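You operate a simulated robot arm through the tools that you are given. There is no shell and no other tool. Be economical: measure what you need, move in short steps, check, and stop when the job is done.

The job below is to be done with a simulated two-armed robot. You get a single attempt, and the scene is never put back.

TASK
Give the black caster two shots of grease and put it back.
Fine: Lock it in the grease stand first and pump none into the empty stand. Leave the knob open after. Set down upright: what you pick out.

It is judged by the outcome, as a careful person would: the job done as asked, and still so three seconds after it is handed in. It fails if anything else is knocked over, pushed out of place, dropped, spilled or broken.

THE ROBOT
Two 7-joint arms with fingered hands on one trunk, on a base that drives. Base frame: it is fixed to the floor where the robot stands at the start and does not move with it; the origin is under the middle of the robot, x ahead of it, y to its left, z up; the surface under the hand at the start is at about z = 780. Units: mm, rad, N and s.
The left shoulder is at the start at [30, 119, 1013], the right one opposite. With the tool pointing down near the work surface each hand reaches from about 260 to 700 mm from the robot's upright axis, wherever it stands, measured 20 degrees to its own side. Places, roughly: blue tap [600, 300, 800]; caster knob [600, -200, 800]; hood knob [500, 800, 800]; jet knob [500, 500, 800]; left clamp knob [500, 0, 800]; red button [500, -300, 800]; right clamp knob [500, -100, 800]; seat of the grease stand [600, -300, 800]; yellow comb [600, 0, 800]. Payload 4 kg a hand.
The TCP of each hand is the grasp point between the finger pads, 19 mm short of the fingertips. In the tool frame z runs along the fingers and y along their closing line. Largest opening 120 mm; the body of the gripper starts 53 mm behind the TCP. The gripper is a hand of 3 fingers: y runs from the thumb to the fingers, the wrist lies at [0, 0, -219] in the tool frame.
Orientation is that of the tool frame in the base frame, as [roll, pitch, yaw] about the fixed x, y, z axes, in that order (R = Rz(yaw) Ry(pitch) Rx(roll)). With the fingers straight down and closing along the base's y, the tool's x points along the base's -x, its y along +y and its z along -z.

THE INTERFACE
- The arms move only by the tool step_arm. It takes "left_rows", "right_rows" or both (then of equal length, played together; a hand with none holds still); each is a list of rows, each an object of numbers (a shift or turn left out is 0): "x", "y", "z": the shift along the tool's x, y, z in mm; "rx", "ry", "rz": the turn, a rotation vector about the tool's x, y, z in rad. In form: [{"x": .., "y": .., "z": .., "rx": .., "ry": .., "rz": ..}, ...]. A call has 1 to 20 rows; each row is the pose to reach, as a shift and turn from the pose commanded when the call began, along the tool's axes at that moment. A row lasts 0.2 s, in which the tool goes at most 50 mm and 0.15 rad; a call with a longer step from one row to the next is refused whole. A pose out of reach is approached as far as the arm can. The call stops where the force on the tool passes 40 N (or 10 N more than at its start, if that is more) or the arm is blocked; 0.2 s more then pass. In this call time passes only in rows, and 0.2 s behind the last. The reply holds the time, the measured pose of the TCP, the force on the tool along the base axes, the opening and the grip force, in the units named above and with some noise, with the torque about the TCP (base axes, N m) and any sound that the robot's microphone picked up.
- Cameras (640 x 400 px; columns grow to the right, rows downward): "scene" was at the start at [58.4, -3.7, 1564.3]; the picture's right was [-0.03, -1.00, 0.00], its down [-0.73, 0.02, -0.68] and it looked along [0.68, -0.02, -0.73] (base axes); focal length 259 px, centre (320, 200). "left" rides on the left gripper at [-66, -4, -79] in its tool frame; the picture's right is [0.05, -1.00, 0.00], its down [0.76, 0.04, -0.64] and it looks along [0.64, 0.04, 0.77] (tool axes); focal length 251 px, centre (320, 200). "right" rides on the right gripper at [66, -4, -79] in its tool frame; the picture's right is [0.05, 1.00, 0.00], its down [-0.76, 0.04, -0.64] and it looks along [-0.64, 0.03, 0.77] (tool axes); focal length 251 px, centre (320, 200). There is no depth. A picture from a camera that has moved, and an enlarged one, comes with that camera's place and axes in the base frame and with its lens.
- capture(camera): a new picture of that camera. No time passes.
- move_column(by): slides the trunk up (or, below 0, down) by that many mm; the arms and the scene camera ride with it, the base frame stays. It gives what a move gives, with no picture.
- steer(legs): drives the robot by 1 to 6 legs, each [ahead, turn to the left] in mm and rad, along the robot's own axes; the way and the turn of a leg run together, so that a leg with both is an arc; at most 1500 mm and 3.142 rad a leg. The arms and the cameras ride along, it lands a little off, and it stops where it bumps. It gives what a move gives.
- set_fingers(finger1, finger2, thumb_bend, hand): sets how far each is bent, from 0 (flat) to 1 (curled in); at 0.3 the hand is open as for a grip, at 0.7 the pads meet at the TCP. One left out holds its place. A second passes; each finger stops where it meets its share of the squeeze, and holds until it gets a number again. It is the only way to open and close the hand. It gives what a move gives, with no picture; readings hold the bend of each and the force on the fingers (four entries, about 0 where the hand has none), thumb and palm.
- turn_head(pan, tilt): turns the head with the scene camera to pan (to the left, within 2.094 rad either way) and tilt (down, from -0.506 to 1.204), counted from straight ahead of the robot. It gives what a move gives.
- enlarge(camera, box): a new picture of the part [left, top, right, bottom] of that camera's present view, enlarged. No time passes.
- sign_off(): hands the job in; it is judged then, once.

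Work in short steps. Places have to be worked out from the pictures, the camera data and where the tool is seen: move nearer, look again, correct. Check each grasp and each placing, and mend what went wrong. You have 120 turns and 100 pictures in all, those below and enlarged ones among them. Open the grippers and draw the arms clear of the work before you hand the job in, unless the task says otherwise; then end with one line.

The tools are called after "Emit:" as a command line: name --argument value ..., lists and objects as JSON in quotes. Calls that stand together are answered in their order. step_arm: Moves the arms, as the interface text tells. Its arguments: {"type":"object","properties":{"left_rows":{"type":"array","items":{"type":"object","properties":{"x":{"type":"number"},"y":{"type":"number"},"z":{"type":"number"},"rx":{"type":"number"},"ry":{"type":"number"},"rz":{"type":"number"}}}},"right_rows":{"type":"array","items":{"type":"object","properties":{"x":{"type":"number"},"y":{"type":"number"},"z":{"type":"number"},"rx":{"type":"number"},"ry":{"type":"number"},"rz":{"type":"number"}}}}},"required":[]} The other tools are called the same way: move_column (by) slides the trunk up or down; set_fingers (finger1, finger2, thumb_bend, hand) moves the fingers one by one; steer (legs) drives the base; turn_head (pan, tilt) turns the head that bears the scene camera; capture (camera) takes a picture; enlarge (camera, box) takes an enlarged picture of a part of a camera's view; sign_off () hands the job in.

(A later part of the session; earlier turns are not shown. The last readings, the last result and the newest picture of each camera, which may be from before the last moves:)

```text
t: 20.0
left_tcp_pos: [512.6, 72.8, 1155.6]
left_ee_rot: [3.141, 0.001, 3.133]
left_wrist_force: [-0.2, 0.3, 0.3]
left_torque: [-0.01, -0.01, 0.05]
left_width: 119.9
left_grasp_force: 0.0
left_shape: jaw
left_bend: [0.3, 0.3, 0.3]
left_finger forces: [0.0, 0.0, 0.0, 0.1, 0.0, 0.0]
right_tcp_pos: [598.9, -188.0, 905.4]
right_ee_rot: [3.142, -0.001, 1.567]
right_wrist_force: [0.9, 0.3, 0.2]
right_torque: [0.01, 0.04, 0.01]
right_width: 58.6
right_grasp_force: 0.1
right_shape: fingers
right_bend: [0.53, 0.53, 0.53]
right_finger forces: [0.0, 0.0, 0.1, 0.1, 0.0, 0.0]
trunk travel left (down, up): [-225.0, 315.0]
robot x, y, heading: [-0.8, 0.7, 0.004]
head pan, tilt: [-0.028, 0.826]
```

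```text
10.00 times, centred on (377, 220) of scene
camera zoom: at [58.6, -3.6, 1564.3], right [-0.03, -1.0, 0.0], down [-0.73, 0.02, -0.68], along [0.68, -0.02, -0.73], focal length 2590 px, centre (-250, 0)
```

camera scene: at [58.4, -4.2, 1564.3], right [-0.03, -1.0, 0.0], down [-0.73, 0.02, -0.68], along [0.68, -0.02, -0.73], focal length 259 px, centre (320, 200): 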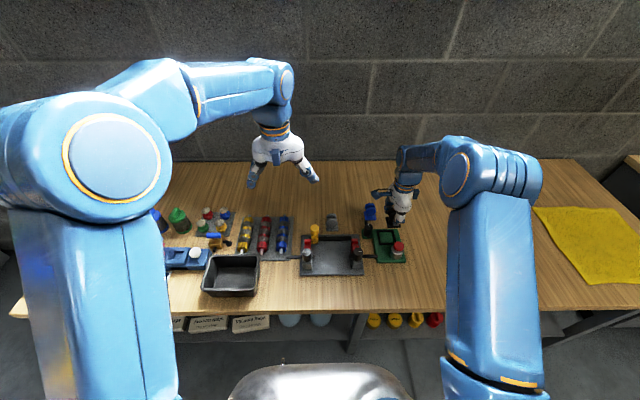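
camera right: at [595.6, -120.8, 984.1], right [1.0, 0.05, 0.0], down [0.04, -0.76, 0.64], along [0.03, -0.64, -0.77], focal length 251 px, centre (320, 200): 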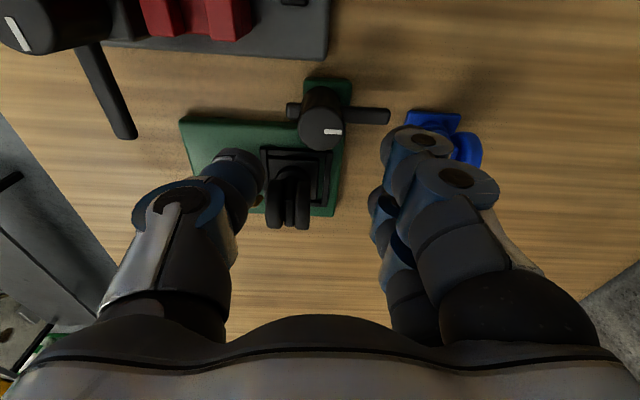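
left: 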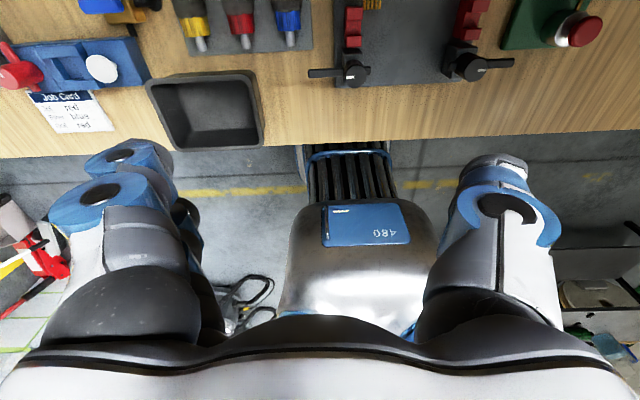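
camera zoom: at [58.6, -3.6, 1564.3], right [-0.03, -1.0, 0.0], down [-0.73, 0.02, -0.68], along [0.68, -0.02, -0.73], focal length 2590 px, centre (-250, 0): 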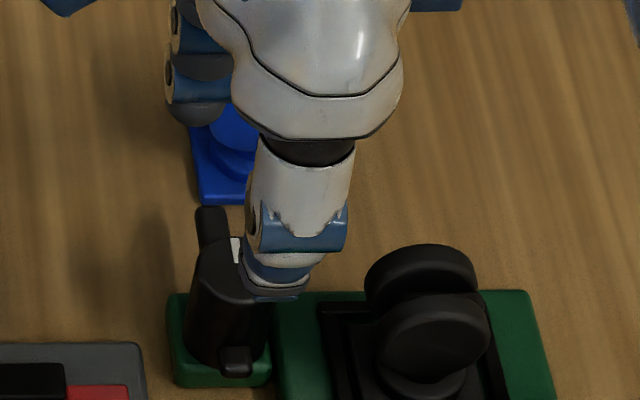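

The hand is centred over the knob. I'll descend so that the fingertips reach just past the knob's top but stay above the lever.

Emit:
step_arm --right_rows '[{"z": 25}, {"z": 45}, {"z": 57}, {"z": 64}, {"z": 68}]'

Emit:
capture --camera "right"

Emit:
enlarge --camera "scene" --box '[345, 200, 409, 240]'

```text
t: 21.2
left_tcp_pos: [512.3, 72.9, 1155.8]
left_ee_rot: [3.141, 0.0, 3.134]
left_wrist_force: [1.1, -0.2, 0.2]
left_torque: [0.02, 0.01, 0.01]
left_width: 120.0
left_grasp_force: 0.0
left_shape: jaw
left_bend: [0.3, 0.3, 0.3]
left_finger forces: [0.0, 0.1, 0.1, 0.0, 0.1, 0.1]
right_tcp_pos: [599.3, -187.1, 837.1]
right_ee_rot: [3.14, 0.001, 1.571]
right_wrist_force: [-0.1, -0.6, -0.5]
right_torque: [-0.02, 0.0, -0.01]
right_width: 58.8
right_grasp_force: 0.0
right_shape: fingers
right_bend: [0.53, 0.53, 0.53]
right_finger forces: [0.1, 0.0, 0.0, 0.0, 0.0, 0.0]
trunk travel left (down, up): [-225.0, 315.0]
robot x, y, heading: [-4.6, -2.3, -0.002]
head pan, tilt: [-0.028, 0.826]
```

```text
63 pictures are left
camera right: at [594.9, -121.3, 916.4], right [1.0, 0.05, 0.0], down [0.04, -0.76, 0.64], along [0.04, -0.64, -0.77], focal length 251 px, centre (320, 200)
```

right: 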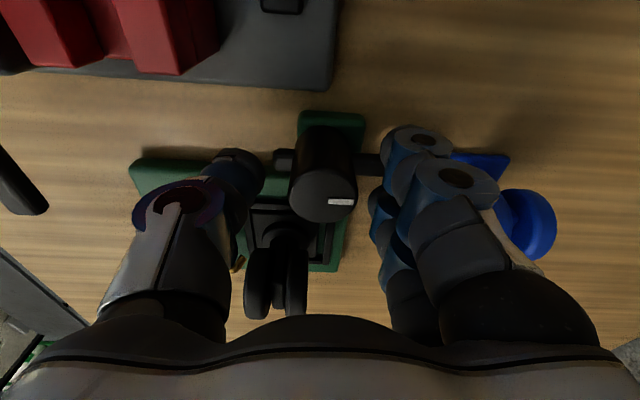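

```text
10.00 times, centred on (377, 220) of scene
camera zoom: at [58.5, -3.7, 1564.3], right [-0.03, -1.0, 0.0], down [-0.73, 0.02, -0.68], along [0.68, -0.02, -0.73], focal length 2590 px, centre (-250, 0)
```

zoom: 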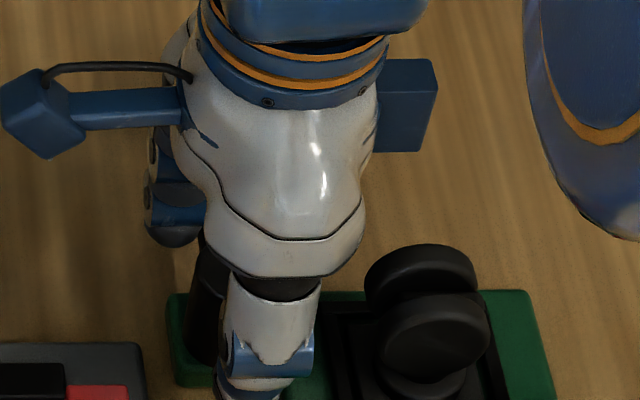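

The knob top sits at the TCP, centred between the digits. I'll close on it.

Emit:
set_fingers --hand "right" --finger1 0.68 --finger2 0.68 --thumb_bend 0.68

Emit:
capture --camera "right"

```text
t: 22.2
left_tcp_pos: [512.8, 72.1, 1154.2]
left_ee_rot: [3.141, -0.001, 3.132]
left_wrist_force: [-0.2, 0.1, -0.1]
left_torque: [0.01, -0.01, 0.01]
left_width: 119.9
left_grasp_force: 0.0
left_shape: jaw
left_bend: [0.3, 0.3, 0.3]
left_finger forces: [0.0, 0.1, 0.1, 0.0, 0.0, 0.0]
right_tcp_pos: [600.6, -187.0, 836.8]
right_ee_rot: [3.14, 0.0, 1.571]
right_wrist_force: [0.8, 0.6, -3.4]
right_torque: [0.03, -0.02, -0.01]
right_width: 28.3
right_grasp_force: 8.9
right_shape: fingers
right_bend: [0.65, 0.64, 0.62]
right_finger forces: [3.5, 5.1, 0.1, 0.0, 8.9, 0.0]
trunk travel left (down, up): [-225.0, 315.0]
robot x, y, heading: [-2.0, -1.1, -0.004]
head pan, tilt: [-0.028, 0.826]
```

```text
61 pictures are left
camera right: at [595.0, -121.2, 916.1], right [1.0, 0.05, 0.0], down [0.04, -0.76, 0.64], along [0.03, -0.64, -0.77], focal length 251 px, centre (320, 200)
```

right: 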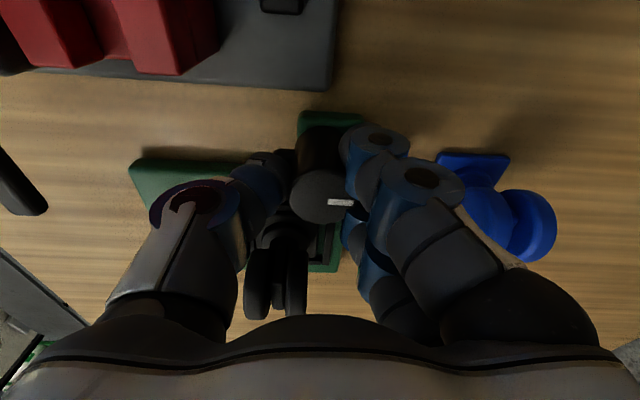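

The knob is gripped at 28 mm. I'll test a small clockwise turn (seen from above) and watch the torque.

Emit:
step_arm --right_rows '[{"rz": 0.06}, {"rz": 0.12}, {"rz": 0.18}]'

Emit:
enlarge --camera "right" --box '[240, 140, 400, 240]'

```text
t: 23.0
left_tcp_pos: [512.0, 72.0, 1155.2]
left_ee_rot: [3.139, 0.002, 3.134]
left_wrist_force: [-0.4, 0.1, 0.5]
left_torque: [-0.03, 0.01, -0.01]
left_width: 120.0
left_grasp_force: 0.1
left_shape: jaw
left_bend: [0.3, 0.3, 0.3]
left_finger forces: [0.1, 0.0, 0.0, 0.0, 0.0, 0.1]
right_tcp_pos: [599.6, -187.6, 836.6]
right_ee_rot: [-3.141, -0.001, 1.39]
right_wrist_force: [-1.7, 1.4, 0.1]
right_torque: [-0.03, 0.02, -0.01]
right_width: 28.2
right_grasp_force: 8.7
right_shape: fingers
right_bend: [0.65, 0.64, 0.62]
right_finger forces: [3.4, 4.6, 0.1, 0.0, 10.2, 0.0]
trunk travel left (down, up): [-225.0, 315.0]
robot x, y, heading: [3.9, 1.3, 0.003]
head pan, tilt: [-0.028, 0.826]
```

```text
4.00 times, centred on (320, 190) of right
camera zoom: at [607.6, -121.8, 915.9], right [0.99, -0.13, 0.0], down [-0.1, -0.76, 0.64], along [-0.08, -0.64, -0.77], focal length 1006 px, centre (320, 240)
```

zoom: 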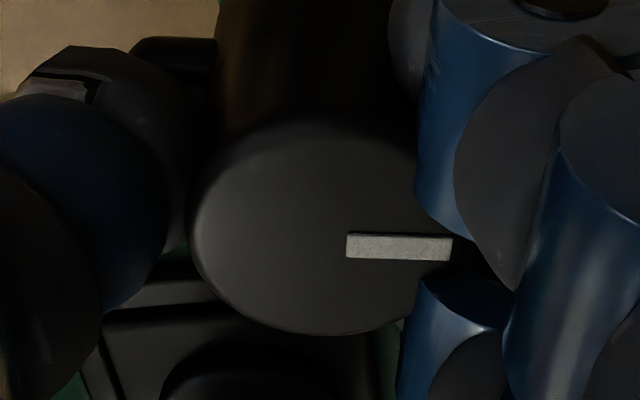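

There's hardly any torque, and the mark seems to follow the hand. I'll keep turning clockwise to about 0.55 rad and check.

Emit:
step_arm --right_rows '[{"rz": 0.12}, {"rz": 0.24}, {"rz": 0.36}]'

Emit:
enlarge --camera "right" --box '[220, 80, 420, 240]'

Emit:
enlarge --camera "scene" --box '[345, 200, 409, 240]'

```text
t: 23.8
left_tcp_pos: [513.4, 72.5, 1155.8]
left_ee_rot: [-3.141, 0.0, 3.132]
left_wrist_force: [-0.5, 0.0, -0.9]
left_torque: [-0.02, -0.02, -0.01]
left_width: 120.0
left_grasp_force: 0.1
left_shape: jaw
left_bend: [0.3, 0.3, 0.3]
left_finger forces: [0.0, 0.0, 0.1, 0.1, 0.0, 0.1]
right_tcp_pos: [600.4, -187.4, 835.1]
right_ee_rot: [-3.141, -0.001, 1.03]
right_wrist_force: [0.0, 0.9, 1.7]
right_torque: [-0.01, 0.01, 0.01]
right_width: 28.0
right_grasp_force: 9.8
right_shape: fingers
right_bend: [0.65, 0.64, 0.63]
right_finger forces: [3.9, 5.0, 0.0, 0.0, 10.0, 0.1]
trunk travel left (down, up): [-225.0, 315.0]
robot x, y, heading: [-0.7, 0.1, 0.003]
head pan, tilt: [-0.028, 0.826]
```

```text
2.50 times, centred on (320, 160) of right
camera zoom: at [630.6, -128.7, 915.8], right [0.88, -0.47, 0.0], down [-0.36, -0.68, 0.64], along [-0.3, -0.57, -0.77], focal length 629 px, centre (320, 300)
```

zoom: 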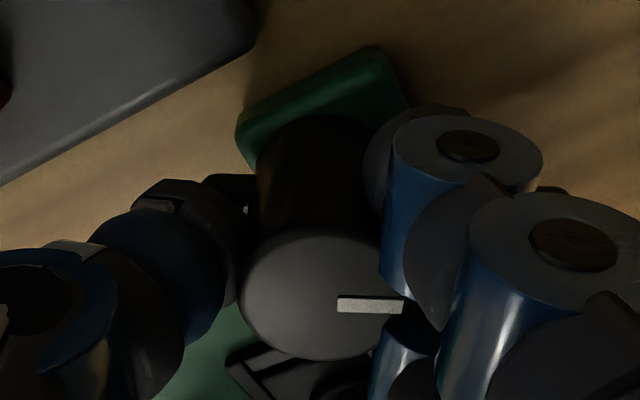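

```text
10.00 times, centred on (377, 220) of scene
camera zoom: at [58.3, -3.5, 1564.3], right [-0.03, -1.0, 0.0], down [-0.73, 0.02, -0.68], along [0.68, -0.02, -0.73], focal length 2590 px, centre (-250, 0)
```

zoom: 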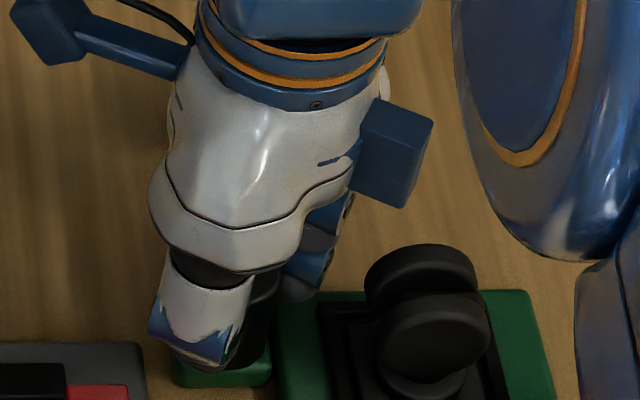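

The knob turns clockwise with the hand, with no stop yet at 0.54 rad. I'll continue to about 0.95 rad while watching the gap to the caster.

Emit:
step_arm --right_rows '[{"rz": 0.12}, {"rz": 0.24}, {"rz": 0.36}, {"rz": 0.42}]'

Emit:
enlarge --camera "right" --box '[220, 80, 420, 240]'

Emit:
enlarge --camera "scene" --box '[345, 200, 409, 240]'

```text
t: 24.8
left_tcp_pos: [512.2, 72.4, 1155.2]
left_ee_rot: [3.141, 0.001, 3.132]
left_wrist_force: [-0.2, 0.6, 0.1]
left_torque: [0.01, 0.01, -0.03]
left_width: 120.0
left_grasp_force: 0.2
left_shape: jaw
left_bend: [0.3, 0.3, 0.3]
left_finger forces: [0.0, 0.1, 0.1, 0.0, 0.0, 0.0]
right_tcp_pos: [600.6, -188.2, 837.3]
right_ee_rot: [-3.141, -0.001, 0.61]
right_wrist_force: [2.5, -1.1, 0.8]
right_torque: [-0.03, -0.02, 0.0]
right_width: 28.3
right_grasp_force: 9.2
right_shape: fingers
right_bend: [0.65, 0.64, 0.63]
right_finger forces: [4.7, 5.2, 0.0, 0.1, 8.1, 0.1]
trunk travel left (down, up): [-225.0, 315.0]
robot x, y, heading: [-3.3, -1.7, -0.003]
head pan, tilt: [-0.028, 0.826]
```

```text
2.50 times, centred on (320, 160) of right
camera zoom: at [651.7, -146.4, 915.7], right [0.62, -0.79, 0.0], down [-0.6, -0.47, 0.64], along [-0.51, -0.4, -0.77], focal length 629 px, centre (320, 300)
```

zoom: 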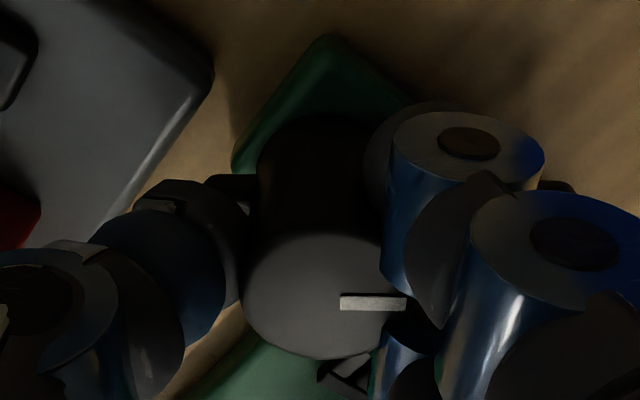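

```text
10.00 times, centred on (377, 220) of scene
camera zoom: at [58.7, -3.7, 1564.3], right [-0.03, -1.0, 0.0], down [-0.73, 0.02, -0.68], along [0.68, -0.02, -0.73], focal length 2590 px, centre (-250, 0)
```

zoom: 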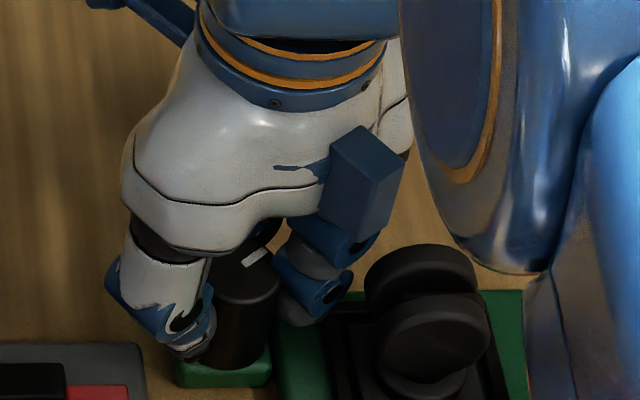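

The knob is at about 0.96 rad clockwise and the fingers are getting near the caster. I'll release mainly by opening the thumb, then lift to regrip.

Emit:
set_fingers --hand "right" --finger1 0.62 --finger2 0.62 --thumb_bend 0.54

Emit:
step_arm --right_rows '[{"z": -15}, {"z": -40}, {"z": -70}]'

Emit:
capture --camera "right"

Emit:
enlarge --camera "scene" --box '[345, 200, 409, 240]'

```text
t: 25.8
left_tcp_pos: [512.8, 72.7, 1156.2]
left_ee_rot: [-3.141, 0.0, 3.132]
left_wrist_force: [0.2, -0.9, 0.1]
left_torque: [-0.01, -0.02, -0.02]
left_width: 119.9
left_grasp_force: 0.1
left_shape: jaw
left_bend: [0.3, 0.3, 0.3]
left_finger forces: [0.0, 0.0, 0.0, 0.0, 0.0, 0.0]
right_tcp_pos: [599.4, -187.7, 835.9]
right_ee_rot: [-3.14, 0.0, 0.611]
right_wrist_force: [0.2, -0.3, -0.6]
right_torque: [-0.01, -0.03, 0.01]
right_width: 43.5
right_grasp_force: 0.5
right_shape: fingers
right_bend: [0.62, 0.62, 0.54]
right_finger forces: [0.1, 0.3, 0.0, 0.0, 0.0, 0.1]
trunk travel left (down, up): [-225.0, 315.0]
robot x, y, heading: [-0.7, 0.2, -0.002]
head pan, tilt: [-0.028, 0.826]
```

```text
t: 26.6
left_tcp_pos: [511.3, 72.2, 1155.5]
left_ee_rot: [3.141, -0.001, 3.133]
left_wrist_force: [-0.3, 0.2, 0.4]
left_torque: [0.02, 0.02, 0.0]
left_width: 120.0
left_grasp_force: 0.0
left_shape: jaw
left_bend: [0.3, 0.3, 0.3]
left_finger forces: [0.1, 0.0, 0.0, 0.0, 0.0, 0.1]
right_tcp_pos: [601.4, -187.3, 906.7]
right_ee_rot: [-3.142, 0.0, 0.609]
right_wrist_force: [-0.6, -0.7, 0.8]
right_torque: [0.0, 0.0, 0.03]
right_width: 43.5
right_grasp_force: 0.0
right_shape: fingers
right_bend: [0.62, 0.62, 0.54]
right_finger forces: [0.0, 0.1, 0.0, 0.0, 0.0, 0.0]
trunk travel left (down, up): [-225.0, 315.0]
robot x, y, heading: [0.3, 0.5, -0.004]
head pan, tilt: [-0.028, 0.826]
```

```text
55 pictures are left
camera right: at [652.0, -145.8, 986.2], right [0.62, -0.79, 0.0], down [-0.6, -0.47, 0.64], along [-0.51, -0.4, -0.77], focal length 251 px, centre (320, 200)
```

right: 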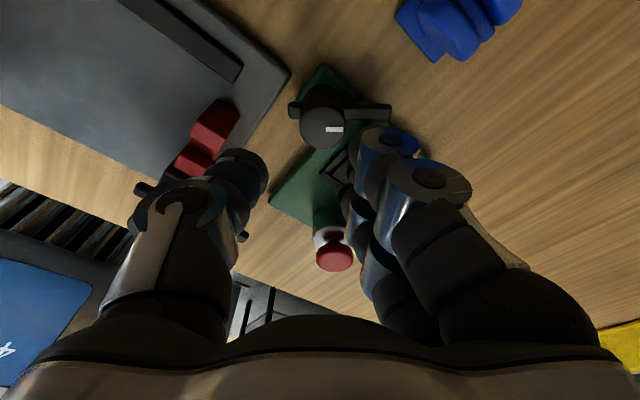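

```text
10.00 times, centred on (377, 220) of scene
camera zoom: at [58.0, -3.5, 1564.3], right [-0.03, -1.0, 0.0], down [-0.73, 0.02, -0.68], along [0.68, -0.02, -0.73], focal length 2590 px, centre (-250, 0)
```

zoom: 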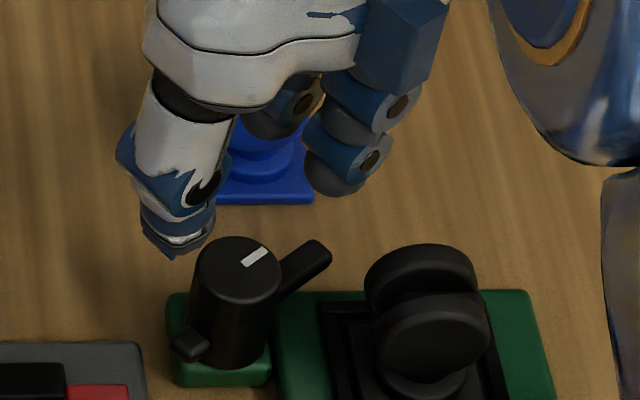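

The knob is about 55° clockwise and the caster is undisturbed. I'll turn the hand back above the knob, open the fingers, and go down for a second grip.

Emit:
step_arm --right_rows '[{"rz": -0.14}, {"rz": -0.28}, {"rz": -0.42}, {"rz": -0.56}, {"rz": -0.7}, {"rz": -0.84}, {"rz": -0.96}]'

Emit:
set_fingers --hand "right" --finger1 0.53 --finger2 0.53 --thumb_bend 0.53

Emit:
step_arm --right_rows '[{"z": 25}, {"z": 45}, {"z": 60}, {"z": 70}]'

Emit:
set_fingers --hand "right" --finger1 0.68 --finger2 0.68 --thumb_bend 0.68

Emit:
capture --camera "right"

```text
t: 28.2
left_tcp_pos: [512.0, 73.0, 1155.4]
left_ee_rot: [3.14, -0.001, 3.133]
left_wrist_force: [0.3, -0.1, 0.6]
left_torque: [0.0, 0.02, 0.02]
left_width: 119.7
left_grasp_force: 0.0
left_shape: jaw
left_bend: [0.3, 0.3, 0.3]
left_finger forces: [0.0, 0.0, 0.0, 0.1, 0.1, 0.1]
right_tcp_pos: [601.2, -186.6, 906.1]
right_ee_rot: [3.141, 0.0, 1.573]
right_wrist_force: [0.8, 0.5, 0.7]
right_torque: [0.02, 0.01, 0.03]
right_width: 43.6
right_grasp_force: 0.1
right_shape: fingers
right_bend: [0.62, 0.62, 0.54]
right_finger forces: [0.1, 0.0, 0.0, 0.0, 0.0, 0.0]
trunk travel left (down, up): [-225.0, 315.0]
robot x, y, heading: [3.7, -0.7, 0.001]
head pan, tilt: [-0.028, 0.826]
```

```text
t: 29.2
left_tcp_pos: [512.0, 72.8, 1156.5]
left_ee_rot: [-3.141, 0.0, 3.133]
left_wrist_force: [-0.1, -0.2, 0.7]
left_torque: [0.04, -0.01, 0.0]
left_width: 119.6
left_grasp_force: 0.1
left_shape: jaw
left_bend: [0.3, 0.3, 0.3]
left_finger forces: [0.0, 0.1, 0.0, 0.0, 0.0, 0.0]
right_tcp_pos: [600.5, -187.1, 905.7]
right_ee_rot: [3.141, -0.002, 1.571]
right_wrist_force: [0.9, -0.2, 0.3]
right_torque: [0.02, -0.06, 0.0]
right_width: 58.7
right_grasp_force: 0.0
right_shape: fingers
right_bend: [0.53, 0.53, 0.53]
right_finger forces: [0.1, 0.1, 0.0, 0.0, 0.0, 0.0]
trunk travel left (down, up): [-225.0, 315.0]
robot x, y, heading: [1.5, -0.5, -0.002]
head pan, tilt: [-0.028, 0.826]
```

```text
t: 30.2
left_tcp_pos: [512.6, 72.3, 1156.3]
left_ee_rot: [-3.141, -0.002, 3.132]
left_wrist_force: [0.1, -0.4, -0.1]
left_torque: [-0.02, -0.01, -0.02]
left_width: 119.7
left_grasp_force: 0.1
left_shape: jaw
left_bend: [0.3, 0.3, 0.3]
left_finger forces: [0.0, 0.0, 0.1, 0.0, 0.0, 0.0]
right_tcp_pos: [600.7, -187.2, 835.1]
right_ee_rot: [-3.141, 0.001, 1.572]
right_wrist_force: [1.1, 0.6, -0.2]
right_torque: [-0.03, -0.02, 0.0]
right_width: 58.9
right_grasp_force: 0.0
right_shape: fingers
right_bend: [0.53, 0.53, 0.53]
right_finger forces: [0.0, 0.1, 0.0, 0.0, 0.1, 0.0]
trunk travel left (down, up): [-225.0, 315.0]
robot x, y, heading: [-1.2, -0.7, 0.002]
head pan, tilt: [-0.028, 0.826]
```

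```text
t: 31.2
left_tcp_pos: [513.2, 72.6, 1154.3]
left_ee_rot: [-3.142, 0.001, 3.133]
left_wrist_force: [0.2, 0.5, -0.7]
left_torque: [0.02, 0.03, 0.0]
left_width: 119.9
left_grasp_force: 0.1
left_shape: jaw
left_bend: [0.3, 0.3, 0.3]
left_finger forces: [0.1, 0.0, 0.1, 0.1, 0.1, 0.1]
right_tcp_pos: [600.2, -186.2, 834.6]
right_ee_rot: [-3.141, 0.0, 1.57]
right_wrist_force: [-2.5, 0.5, -4.3]
right_torque: [-0.01, 0.02, -0.05]
right_width: 27.7
right_grasp_force: 9.1
right_shape: fingers
right_bend: [0.65, 0.64, 0.62]
right_finger forces: [2.5, 4.6, 0.1, 0.0, 9.9, 0.0]
trunk travel left (down, up): [-225.0, 315.0]
robot x, y, heading: [-0.5, -2.4, 0.006]
head pan, tilt: [-0.028, 0.826]
```

```text
53 pictures are left
camera right: at [596.3, -120.4, 914.0], right [1.0, 0.05, 0.0], down [0.04, -0.76, 0.64], along [0.03, -0.64, -0.77], focal length 251 px, centre (320, 200)
```

right: 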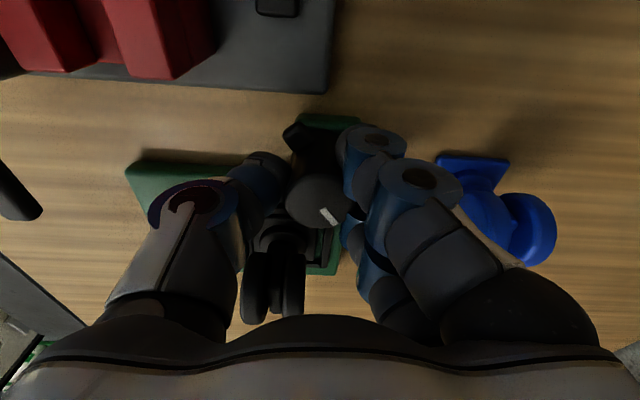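

The second grip is good. I'll turn clockwise in small steps to about another 0.6 rad, looking for a stop.

Emit:
step_arm --right_rows '[{"rz": 0.1}, {"rz": 0.2}, {"rz": 0.3}, {"rz": 0.4}, {"rz": 0.5}, {"rz": 0.6}]'

Emit:
capture --camera "right"

```text
t: 32.6
left_tcp_pos: [513.2, 72.8, 1154.7]
left_ee_rot: [3.141, -0.002, 3.134]
left_wrist_force: [1.1, 0.3, 0.1]
left_torque: [-0.02, -0.03, -0.01]
left_width: 120.1
left_grasp_force: 0.0
left_shape: jaw
left_bend: [0.3, 0.3, 0.3]
left_finger forces: [0.0, 0.0, 0.0, 0.0, 0.0, 0.0]
right_tcp_pos: [600.2, -186.6, 836.1]
right_ee_rot: [3.141, 0.0, 0.969]
right_wrist_force: [3.1, -0.4, -7.7]
right_torque: [0.02, -0.02, 0.03]
right_width: 27.4
right_grasp_force: 7.1
right_shape: fingers
right_bend: [0.66, 0.64, 0.62]
right_finger forces: [3.2, 4.7, 0.1, 0.1, 6.3, 0.0]
trunk travel left (down, up): [-225.0, 315.0]
robot x, y, heading: [-5.1, -2.2, -0.0]
head pan, tilt: [-0.028, 0.826]
```

```text
52 pictures are left
camera right: at [634.2, -130.3, 915.8], right [0.85, -0.52, 0.0], down [-0.4, -0.65, 0.64], along [-0.34, -0.55, -0.77], focal length 251 px, centre (320, 200)
```

right: 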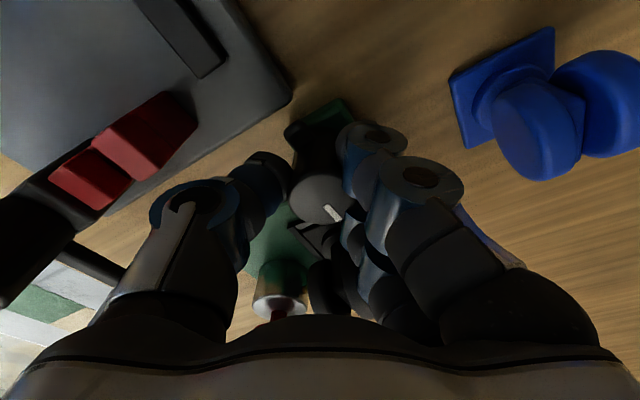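

The knob should be about 90° clockwise now. I'll try a little further to see if there's a stop.

Emit:
step_arm --right_rows '[{"rz": 0.06}, {"rz": 0.12}]'

Emit:
enlarge --camera "right" --box '[220, 80, 420, 240]'

Emit:
enlarge --camera "scene" --box '[345, 200, 409, 240]'

```text
t: 33.2
left_tcp_pos: [512.6, 73.2, 1155.2]
left_ee_rot: [-3.14, -0.001, 3.132]
left_wrist_force: [0.6, -0.5, 0.3]
left_torque: [0.05, -0.02, -0.01]
left_width: 119.8
left_grasp_force: 0.0
left_shape: jaw
left_bend: [0.3, 0.3, 0.3]
left_finger forces: [0.1, 0.1, 0.0, 0.1, 0.1, 0.0]
right_tcp_pos: [600.2, -187.1, 837.4]
right_ee_rot: [-3.141, 0.0, 0.85]
right_wrist_force: [2.6, 0.6, -8.3]
right_torque: [0.02, -0.03, 0.05]
right_width: 27.7
right_grasp_force: 7.2
right_shape: fingers
right_bend: [0.66, 0.64, 0.62]
right_finger forces: [3.3, 4.4, 0.1, 0.0, 6.2, 0.0]
trunk travel left (down, up): [-225.0, 315.0]
robot x, y, heading: [-0.2, 0.1, 0.003]
head pan, tilt: [-0.028, 0.826]
```

```text
2.50 times, centred on (320, 160) of right
camera zoom: at [640.6, -135.0, 916.0], right [0.79, -0.62, 0.0], down [-0.47, -0.6, 0.64], along [-0.4, -0.51, -0.77], focal length 629 px, centre (320, 300)
```

zoom: 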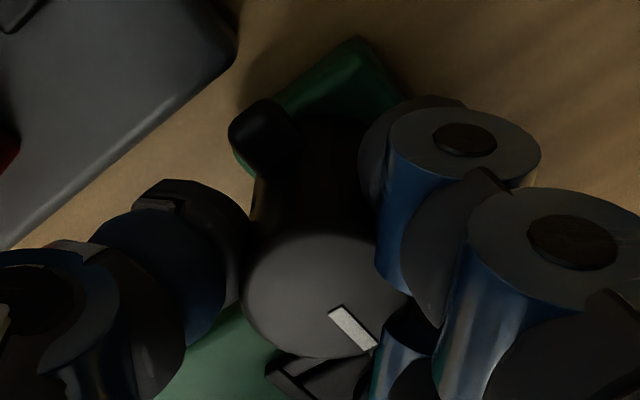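

```text
10.00 times, centred on (377, 220) of scene
camera zoom: at [59.8, -3.8, 1564.2], right [-0.03, -1.0, 0.0], down [-0.73, 0.02, -0.68], along [0.68, -0.02, -0.74], focal length 2590 px, centre (-250, 0)
```

zoom: 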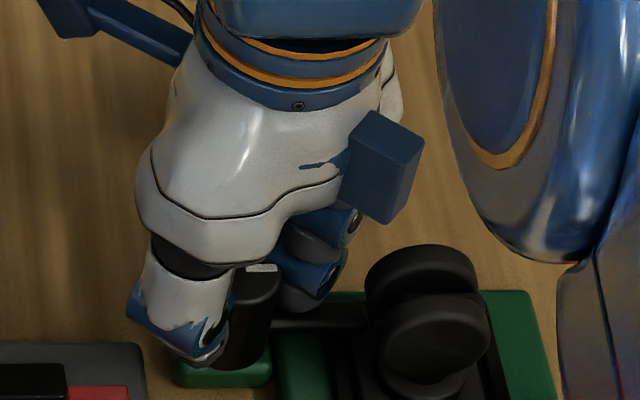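

The lever now points along -y toward the seat, about 90° from where it started. I'll release and lift to verify.

Emit:
set_fingers --hand "right" --finger1 0.59 --finger2 0.59 --thumb_bend 0.54

Emit:
step_arm --right_rows '[{"z": -15}, {"z": -40}, {"z": -80}, {"z": -110}]'

Emit:
enlarge --camera "scene" --box '[345, 200, 409, 240]'

Emit:
enlarge --camera "right" --box '[240, 40, 400, 160]'

```text
t: 34.2
left_tcp_pos: [512.6, 72.3, 1156.0]
left_ee_rot: [3.141, -0.001, 3.132]
left_wrist_force: [0.4, 0.1, 0.7]
left_torque: [0.04, 0.02, -0.01]
left_width: 119.6
left_grasp_force: 0.0
left_shape: jaw
left_bend: [0.3, 0.3, 0.3]
left_finger forces: [0.1, 0.0, 0.0, 0.0, 0.0, 0.0]
right_tcp_pos: [599.7, -186.3, 836.5]
right_ee_rot: [3.142, 0.0, 0.851]
right_wrist_force: [-1.1, 0.3, 0.1]
right_torque: [0.02, 0.03, -0.03]
right_width: 48.0
right_grasp_force: 0.0
right_shape: fingers
right_bend: [0.59, 0.59, 0.54]
right_finger forces: [0.0, 0.1, 0.0, 0.0, 0.0, 0.0]
trunk travel left (down, up): [-225.0, 315.0]
robot x, y, heading: [-2.9, -4.4, -0.001]
head pan, tilt: [-0.028, 0.826]
```

```text
t: 35.2
left_tcp_pos: [512.5, 73.1, 1156.3]
left_ee_rot: [3.141, 0.001, 3.132]
left_wrist_force: [0.7, 1.0, 0.2]
left_torque: [0.0, 0.02, 0.03]
left_width: 119.9
left_grasp_force: 0.0
left_shape: jaw
left_bend: [0.3, 0.3, 0.3]
left_finger forces: [0.0, 0.0, 0.1, 0.1, 0.0, 0.1]
right_tcp_pos: [600.1, -187.4, 947.7]
right_ee_rot: [-3.141, -0.001, 0.85]
right_wrist_force: [-0.6, 0.4, 0.8]
right_torque: [-0.02, 0.02, -0.02]
right_width: 48.2
right_grasp_force: 0.1
right_shape: fingers
right_bend: [0.59, 0.59, 0.54]
right_finger forces: [0.0, 0.1, 0.0, 0.0, 0.0, 0.0]
trunk travel left (down, up): [-225.0, 315.0]
robot x, y, heading: [-0.5, 0.2, 0.0]
head pan, tilt: [-0.028, 0.826]
```

```text
10.00 times, centred on (377, 220) of scene
camera zoom: at [57.9, -3.7, 1564.3], right [-0.03, -1.0, 0.0], down [-0.73, 0.02, -0.68], along [0.68, -0.02, -0.73], focal length 2590 px, centre (-250, 0)
```

zoom: 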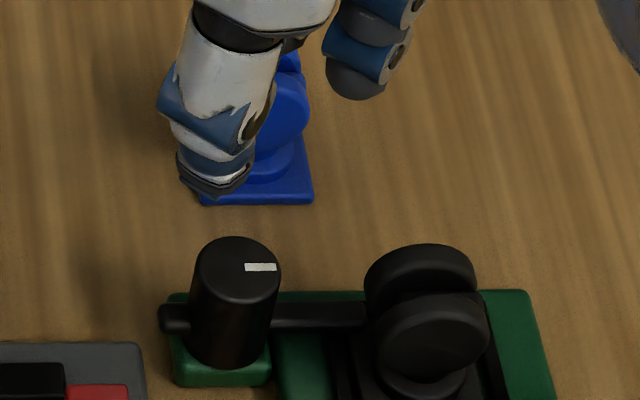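

```text
3.33 times, centred on (320, 100) of right
camera zoom: at [639.6, -134.8, 1026.7], right [0.79, -0.62, 0.0], down [-0.47, -0.6, 0.64], along [-0.4, -0.51, -0.77], focal length 838 px, centre (320, 533)
```

zoom: 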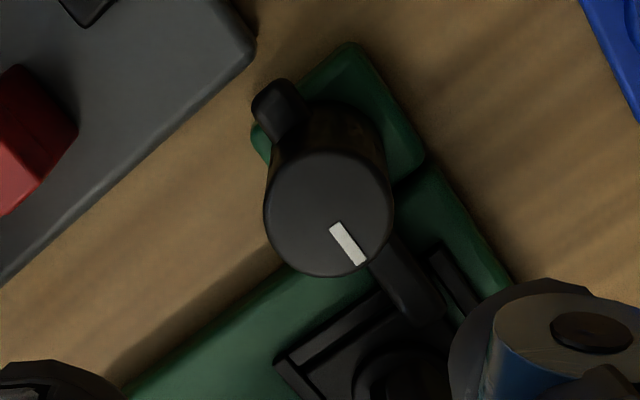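

The lever sits at exactly 90°, though I commanded 96°, so it likely hit its stop. To confirm it's locked rather than freed, I'll grip the caster gently and do a small tug test, first moving above it.

Emit:
step_arm --right_rows '[{"x": -12, "y": 6, "rz": -0.14}, {"x": -24, "y": 12, "rz": -0.28}, {"x": -36, "y": 18, "rz": -0.42}, {"x": -48, "y": 24, "rz": -0.56}, {"x": -59.7, "y": 29.8, "rz": -0.697}]'

Emit:
set_fingers --hand "right" --finger1 0.53 --finger2 0.53 --thumb_bend 0.53

Emit:
step_arm --right_rows '[{"z": 30}, {"z": 60}, {"z": 80}, {"z": 92}]'

Emit:
capture --camera "right"

```text
t: 36.4
left_tcp_pos: [512.6, 72.5, 1156.5]
left_ee_rot: [3.141, 0.0, 3.131]
left_wrist_force: [0.3, -0.6, 0.0]
left_torque: [0.03, -0.02, -0.01]
left_width: 119.7
left_grasp_force: 0.1
left_shape: jaw
left_bend: [0.3, 0.3, 0.3]
left_finger forces: [0.0, 0.0, 0.1, 0.1, 0.0, 0.0]
right_tcp_pos: [582.9, -252.1, 947.1]
right_ee_rot: [-3.141, -0.002, 1.548]
right_wrist_force: [0.1, -0.2, -0.8]
right_torque: [-0.02, -0.03, -0.01]
right_width: 48.1
right_grasp_force: 0.0
right_shape: fingers
right_bend: [0.59, 0.59, 0.54]
right_finger forces: [0.0, 0.0, 0.0, 0.0, 0.0, 0.0]
trunk travel left (down, up): [-225.0, 315.0]
robot x, y, heading: [3.4, -3.1, 0.0]
head pan, tilt: [-0.028, 0.826]
```

```text
t: 37.4
left_tcp_pos: [511.5, 72.8, 1156.0]
left_ee_rot: [3.141, 0.0, 3.133]
left_wrist_force: [1.4, -0.2, -0.5]
left_torque: [-0.02, -0.01, 0.01]
left_width: 119.9
left_grasp_force: 0.0
left_shape: jaw
left_bend: [0.3, 0.3, 0.3]
left_finger forces: [0.0, 0.0, 0.0, 0.0, 0.0, 0.0]
right_tcp_pos: [582.0, -250.9, 946.3]
right_ee_rot: [-3.14, 0.0, 1.548]
right_wrist_force: [0.5, -0.2, 0.1]
right_torque: [0.0, 0.0, -0.03]
right_width: 58.7
right_grasp_force: 0.2
right_shape: fingers
right_bend: [0.53, 0.53, 0.53]
right_finger forces: [0.0, 0.0, 0.1, 0.1, 0.0, 0.1]
trunk travel left (down, up): [-225.0, 315.0]
robot x, y, heading: [-3.6, -4.1, -0.001]
head pan, tilt: [-0.028, 0.826]
```

```text
t: 38.4
left_tcp_pos: [511.7, 73.3, 1155.8]
left_ee_rot: [-3.14, 0.0, 3.134]
left_wrist_force: [-0.9, 0.4, 0.0]
left_torque: [0.01, 0.03, -0.04]
left_width: 119.9
left_grasp_force: 0.0
left_shape: jaw
left_bend: [0.3, 0.3, 0.3]
left_finger forces: [0.0, 0.0, 0.0, 0.0, 0.1, 0.0]
right_tcp_pos: [582.6, -251.2, 853.8]
right_ee_rot: [3.139, -0.001, 1.546]
right_wrist_force: [0.1, -0.7, 0.4]
right_torque: [-0.02, 0.02, 0.01]
right_width: 58.6
right_grasp_force: 0.0
right_shape: fingers
right_bend: [0.53, 0.53, 0.53]
right_finger forces: [0.0, 0.0, 0.0, 0.0, 0.0, 0.0]
trunk travel left (down, up): [-225.0, 315.0]
robot x, y, heading: [-1.2, -1.3, 0.008]
head pan, tilt: [-0.028, 0.826]
```

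```text
47 pictures are left
camera right: at [579.4, -185.9, 933.9], right [1.0, 0.03, 0.0], down [0.02, -0.77, 0.64], along [0.02, -0.64, -0.77], focal length 251 px, centre (320, 200)
```

right: 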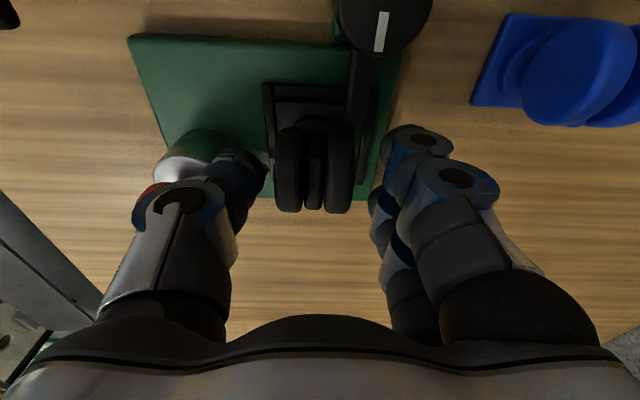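

There's room on both sides, so I'll go down 7 mm more, grip lightly and tug up 5 mm.

Emit:
step_arm --right_rows '[{"z": 4}, {"z": 7}]'

Emit:
set_fingers --hand "right" --finger1 0.66 --finger2 0.66 --thumb_bend 0.66

Emit:
step_arm --right_rows '[{"z": -2}, {"z": -4}, {"z": -5}]'

```text
t: 39.0
left_tcp_pos: [511.8, 73.5, 1156.4]
left_ee_rot: [-3.14, 0.0, 3.133]
left_wrist_force: [-0.1, 0.4, 0.3]
left_torque: [-0.01, 0.03, -0.02]
left_width: 119.9
left_grasp_force: 0.0
left_shape: jaw
left_bend: [0.3, 0.3, 0.3]
left_finger forces: [0.0, 0.0, 0.0, 0.0, 0.1, 0.0]
right_tcp_pos: [581.4, -252.4, 847.0]
right_ee_rot: [-3.141, 0.0, 1.546]
right_wrist_force: [-0.8, -0.1, 0.2]
right_torque: [0.01, -0.03, -0.02]
right_width: 59.0
right_grasp_force: 0.0
right_shape: fingers
right_bend: [0.53, 0.53, 0.53]
right_finger forces: [0.0, 0.0, 0.1, 0.0, 0.0, 0.0]
trunk travel left (down, up): [-225.0, 315.0]
robot x, y, heading: [2.1, 0.3, 0.0]
head pan, tilt: [-0.028, 0.826]
```

```text
t: 40.0
left_tcp_pos: [512.6, 72.4, 1154.9]
left_ee_rot: [-3.14, 0.0, 3.133]
left_wrist_force: [-1.0, 0.2, 0.2]
left_torque: [-0.02, -0.02, 0.05]
left_width: 120.2
left_grasp_force: 0.2
left_shape: jaw
left_bend: [0.3, 0.3, 0.3]
left_finger forces: [0.1, 0.0, 0.1, 0.1, 0.0, 0.0]
right_tcp_pos: [582.0, -252.7, 846.8]
right_ee_rot: [3.142, -0.001, 1.545]
right_wrist_force: [-0.1, -0.4, -0.8]
right_torque: [-0.01, 0.01, 0.03]
right_width: 37.3
right_grasp_force: 11.3
right_shape: fingers
right_bend: [0.62, 0.62, 0.6]
right_finger forces: [5.3, 5.4, 0.0, 0.0, 10.9, 0.1]
trunk travel left (down, up): [-225.0, 315.0]
robot x, y, heading: [-1.0, 1.5, 0.002]
head pan, tilt: [-0.028, 0.826]
```

```text
t: 40.8
left_tcp_pos: [512.6, 73.4, 1155.6]
left_ee_rot: [3.141, -0.002, 3.133]
left_wrist_force: [0.1, -0.2, 0.4]
left_torque: [0.01, 0.0, -0.01]
left_width: 119.9
left_grasp_force: 0.0
left_shape: jaw
left_bend: [0.3, 0.3, 0.3]
left_finger forces: [0.0, 0.0, 0.0, 0.1, 0.0, 0.0]
right_tcp_pos: [582.8, -250.9, 852.3]
right_ee_rot: [-3.14, 0.0, 1.547]
right_wrist_force: [-0.5, 0.8, -8.9]
right_torque: [-0.03, 0.04, -0.01]
right_width: 37.1
right_grasp_force: 10.0
right_shape: fingers
right_bend: [0.62, 0.62, 0.6]
right_finger forces: [5.2, 5.1, 0.0, 0.0, 9.6, 0.0]
trunk travel left (down, up): [-225.0, 315.0]
robot x, y, heading: [-1.7, -2.0, -0.002]
head pan, tilt: [-0.028, 0.826]
```

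The stand resisted with about 9 N, far more than the caster's weight, so it is locked. I'll open the hand and rise.

Emit:
set_fingers --hand "right" --finger1 0.53 --finger2 0.53 --thumb_bend 0.53

Emit:
step_arm --right_rows '[{"z": -20}, {"z": -50}, {"z": -80}, {"z": -110}]'

Emit:
enlarge --camera "scene" --box '[345, 200, 425, 260]'

Emit:
capture --camera "right"

```text
t: 41.8
left_tcp_pos: [512.4, 73.1, 1155.9]
left_ee_rot: [3.14, -0.002, 3.133]
left_wrist_force: [0.5, 0.6, -0.5]
left_torque: [-0.03, -0.02, -0.02]
left_width: 119.7
left_grasp_force: 0.1
left_shape: jaw
left_bend: [0.3, 0.3, 0.3]
left_finger forces: [0.0, 0.1, 0.0, 0.0, 0.1, 0.1]
right_tcp_pos: [582.4, -250.8, 852.8]
right_ee_rot: [-3.141, 0.0, 1.546]
right_wrist_force: [-0.1, 0.0, -0.4]
right_torque: [-0.02, 0.0, -0.04]
right_width: 58.8
right_grasp_force: 0.1
right_shape: fingers
right_bend: [0.53, 0.53, 0.53]
right_finger forces: [0.0, 0.0, 0.0, 0.0, 0.0, 0.0]
trunk travel left (down, up): [-225.0, 315.0]
robot x, y, heading: [-4.0, -1.5, 0.002]
head pan, tilt: [-0.028, 0.826]
```

```text
t: 42.8
left_tcp_pos: [512.3, 73.3, 1155.8]
left_ee_rot: [3.141, 0.0, 3.132]
left_wrist_force: [-0.4, 1.0, 0.0]
left_torque: [-0.03, -0.02, 0.0]
left_width: 120.0
left_grasp_force: 0.1
left_shape: jaw
left_bend: [0.3, 0.3, 0.3]
left_finger forces: [0.0, 0.1, 0.1, 0.1, 0.0, 0.0]
right_tcp_pos: [583.3, -251.4, 962.0]
right_ee_rot: [3.141, 0.0, 1.548]
right_wrist_force: [-0.4, -0.1, 0.6]
right_torque: [0.0, 0.0, -0.02]
right_width: 58.9
right_grasp_force: 0.0
right_shape: fingers
right_bend: [0.53, 0.53, 0.53]
right_finger forces: [0.0, 0.0, 0.0, 0.0, 0.1, 0.0]
trunk travel left (down, up): [-225.0, 315.0]
robot x, y, heading: [1.6, -2.0, 0.001]
head pan, tilt: [-0.028, 0.826]
```

```text
6.67 times, centred on (385, 230) of scene
camera zoom: at [58.1, -3.6, 1564.3], right [-0.03, -1.0, 0.0], down [-0.73, 0.02, -0.68], along [0.68, -0.02, -0.73], focal length 1727 px, centre (-113, 0)
```

zoom: 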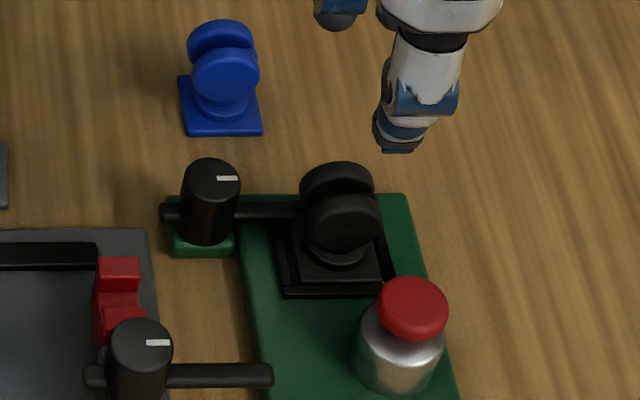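

```text
45 pictures are left
camera right: at [580.2, -184.5, 1041.3], right [1.0, 0.03, 0.0], down [0.02, -0.77, 0.64], along [0.02, -0.64, -0.77], focal length 251 px, centre (320, 200)
```

right: 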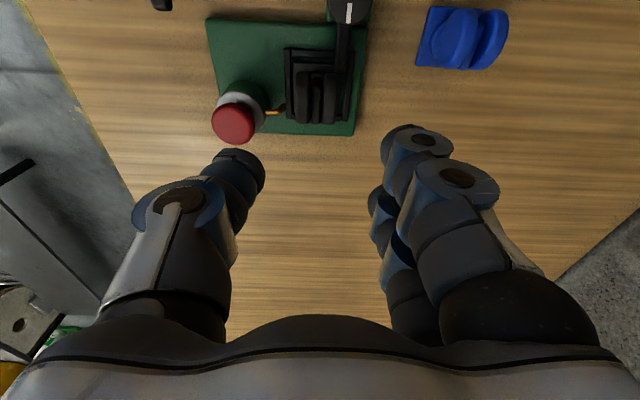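

The locked caster is in place. The button cap looks to be centred near (511, -272), top at about z 842. I'll make a fist, turn it so the knuckles stay clear of the caster, and hover over the button.

Emit:
set_fingers --hand "right" --finger1 0.7 --finger2 0.7 --thumb_bend 0.7

Emit:
step_arm --right_rows '[{"x": -2, "y": -6.5, "rz": -0.145}, {"x": -4, "y": -13, "rz": -0.29}, {"x": -6, "y": -19.5, "rz": -0.435}, {"x": -8, "y": -26, "rz": -0.58}, {"x": -10, "y": -32.5, "rz": -0.725}, {"x": -12, "y": -39, "rz": -0.87}, {"x": -14, "y": -45.5, "rz": -1.015}, {"x": -16, "y": -52, "rz": -1.16}, {"x": -18, "y": -58.5, "rz": -1.305}, {"x": -20, "y": -65, "rz": -1.45}, {"x": -22.3, "y": -71.5, "rz": -1.594}]'

Emit:
capture --camera "right"

Emit:
enlarge --camera "scene" --box '[345, 200, 425, 260]'

```text
t: 43.8
left_tcp_pos: [511.7, 71.6, 1157.3]
left_ee_rot: [3.139, -0.001, 3.133]
left_wrist_force: [-0.4, 0.7, -0.5]
left_torque: [0.0, 0.02, -0.03]
left_width: 119.9
left_grasp_force: 0.0
left_shape: jaw
left_bend: [0.3, 0.3, 0.3]
left_finger forces: [0.0, 0.0, 0.0, 0.0, 0.0, 0.0]
right_tcp_pos: [583.5, -250.9, 961.3]
right_ee_rot: [3.141, -0.001, 1.548]
right_wrist_force: [0.3, -0.1, -0.7]
right_torque: [0.02, 0.0, 0.01]
right_width: 11.0
right_grasp_force: 0.1
right_shape: fingers
right_bend: [0.71, 0.71, 0.7]
right_finger forces: [0.1, 0.0, 0.0, 0.1, 0.0, 0.1]
trunk travel left (down, up): [-225.0, 315.0]
robot x, y, heading: [-2.4, -5.3, -0.001]
head pan, tilt: [-0.028, 0.826]
```

```text
t: 46.2
left_tcp_pos: [513.5, 72.9, 1156.3]
left_ee_rot: [-3.141, -0.002, 3.132]
left_wrist_force: [-0.1, -0.5, 0.0]
left_torque: [-0.02, 0.01, 0.03]
left_width: 119.9
left_grasp_force: 0.1
left_shape: jaw
left_bend: [0.3, 0.3, 0.3]
left_finger forces: [0.0, 0.1, 0.0, 0.0, 0.0, 0.0]
right_tcp_pos: [511.0, -271.8, 962.5]
right_ee_rot: [3.14, 0.0, -3.139]
right_wrist_force: [-0.5, 0.0, 0.5]
right_torque: [-0.01, -0.01, -0.03]
right_width: 10.9
right_grasp_force: 0.0
right_shape: fingers
right_bend: [0.71, 0.71, 0.7]
right_finger forces: [0.0, 0.1, 0.1, 0.0, 0.0, 0.0]
trunk travel left (down, up): [-225.0, 315.0]
robot x, y, heading: [-2.1, -1.3, 0.001]
head pan, tilt: [-0.028, 0.826]
```

```text
44 pictures are left
camera right: at [444.5, -275.2, 1041.6], right [-0.06, 1.0, 0.0], down [0.76, 0.04, 0.64], along [0.64, 0.04, -0.76], focal length 251 px, centre (320, 200)
```

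right: 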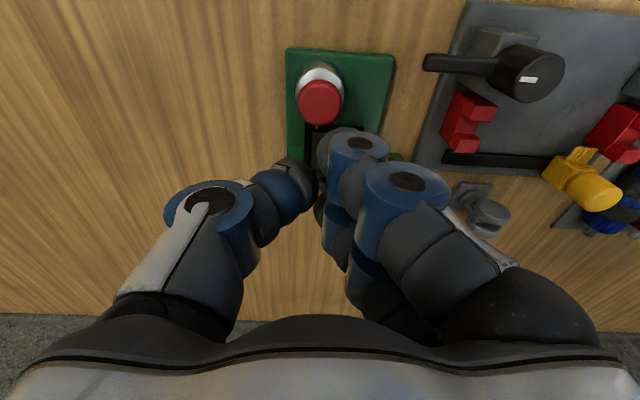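

```text
6.67 times, centred on (385, 230) of scene
camera zoom: at [58.2, -3.8, 1564.3], right [-0.03, -1.0, 0.0], down [-0.73, 0.02, -0.68], along [0.68, -0.02, -0.73], focal length 1727 px, centre (-113, 0)
```

zoom: 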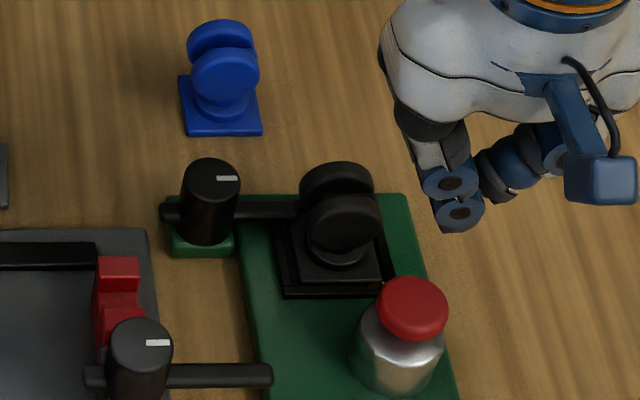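

The button cap is confirmed at about (511, -271, 842). I'll descend to just above contact.

Emit:
step_arm --right_rows '[{"y": 0.5, "z": 30}, {"y": 0.5, "z": 60}, {"y": 0.5, "z": 80}, {"y": 0.5, "z": 92}]'

Emit:
capture --camera "right"

Emit:
enlarge --camera "scene" --box '[345, 200, 425, 260]'

```text
t: 47.2
left_tcp_pos: [513.0, 72.8, 1155.8]
left_ee_rot: [-3.141, 0.0, 3.133]
left_wrist_force: [0.0, 0.2, 0.2]
left_torque: [0.02, 0.02, 0.02]
left_width: 119.8
left_grasp_force: 0.1
left_shape: jaw
left_bend: [0.3, 0.3, 0.3]
left_finger forces: [0.1, 0.1, 0.0, 0.1, 0.0, 0.0]
right_tcp_pos: [511.9, -272.0, 871.3]
right_ee_rot: [-3.141, 0.001, 3.142]
right_wrist_force: [-0.5, 0.6, 1.7]
right_torque: [0.05, -0.01, 0.0]
right_width: 10.8
right_grasp_force: 1.0
right_shape: fingers
right_bend: [0.71, 0.71, 0.7]
right_finger forces: [0.1, 1.6, 0.0, 0.0, 0.0, 0.0]
trunk travel left (down, up): [-225.0, 315.0]
robot x, y, heading: [0.1, -1.8, 0.003]
head pan, tilt: [-0.028, 0.826]
```

```text
42 pictures are left
camera right: at [444.9, -275.6, 949.4], right [-0.05, 1.0, 0.0], down [0.76, 0.04, 0.64], along [0.64, 0.03, -0.76], focal length 251 px, centre (320, 200)
```

right: 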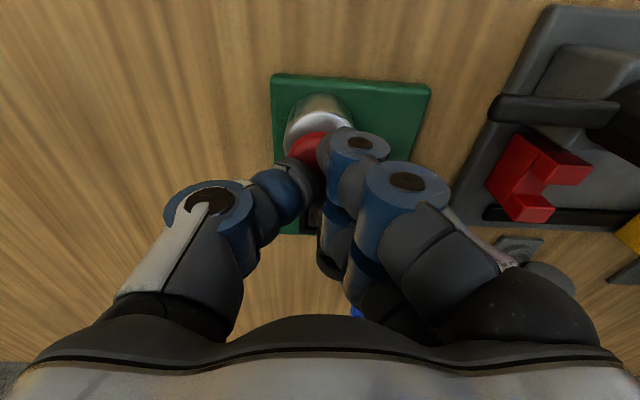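

```text
6.67 times, centred on (385, 230) of scene
camera zoom: at [58.4, -3.6, 1564.3], right [-0.03, -1.0, 0.0], down [-0.73, 0.02, -0.68], along [0.68, -0.02, -0.73], focal length 1727 px, centre (-113, 0)
```

zoom: 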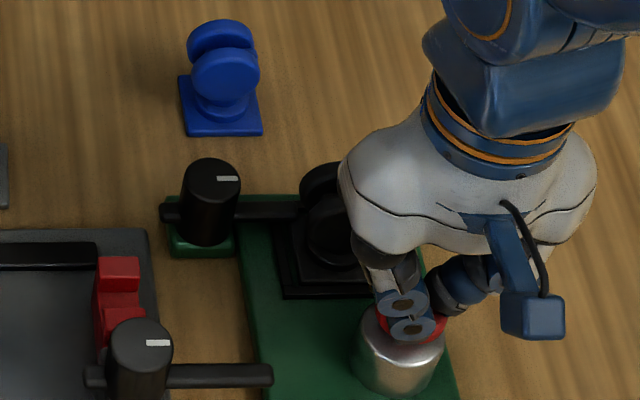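

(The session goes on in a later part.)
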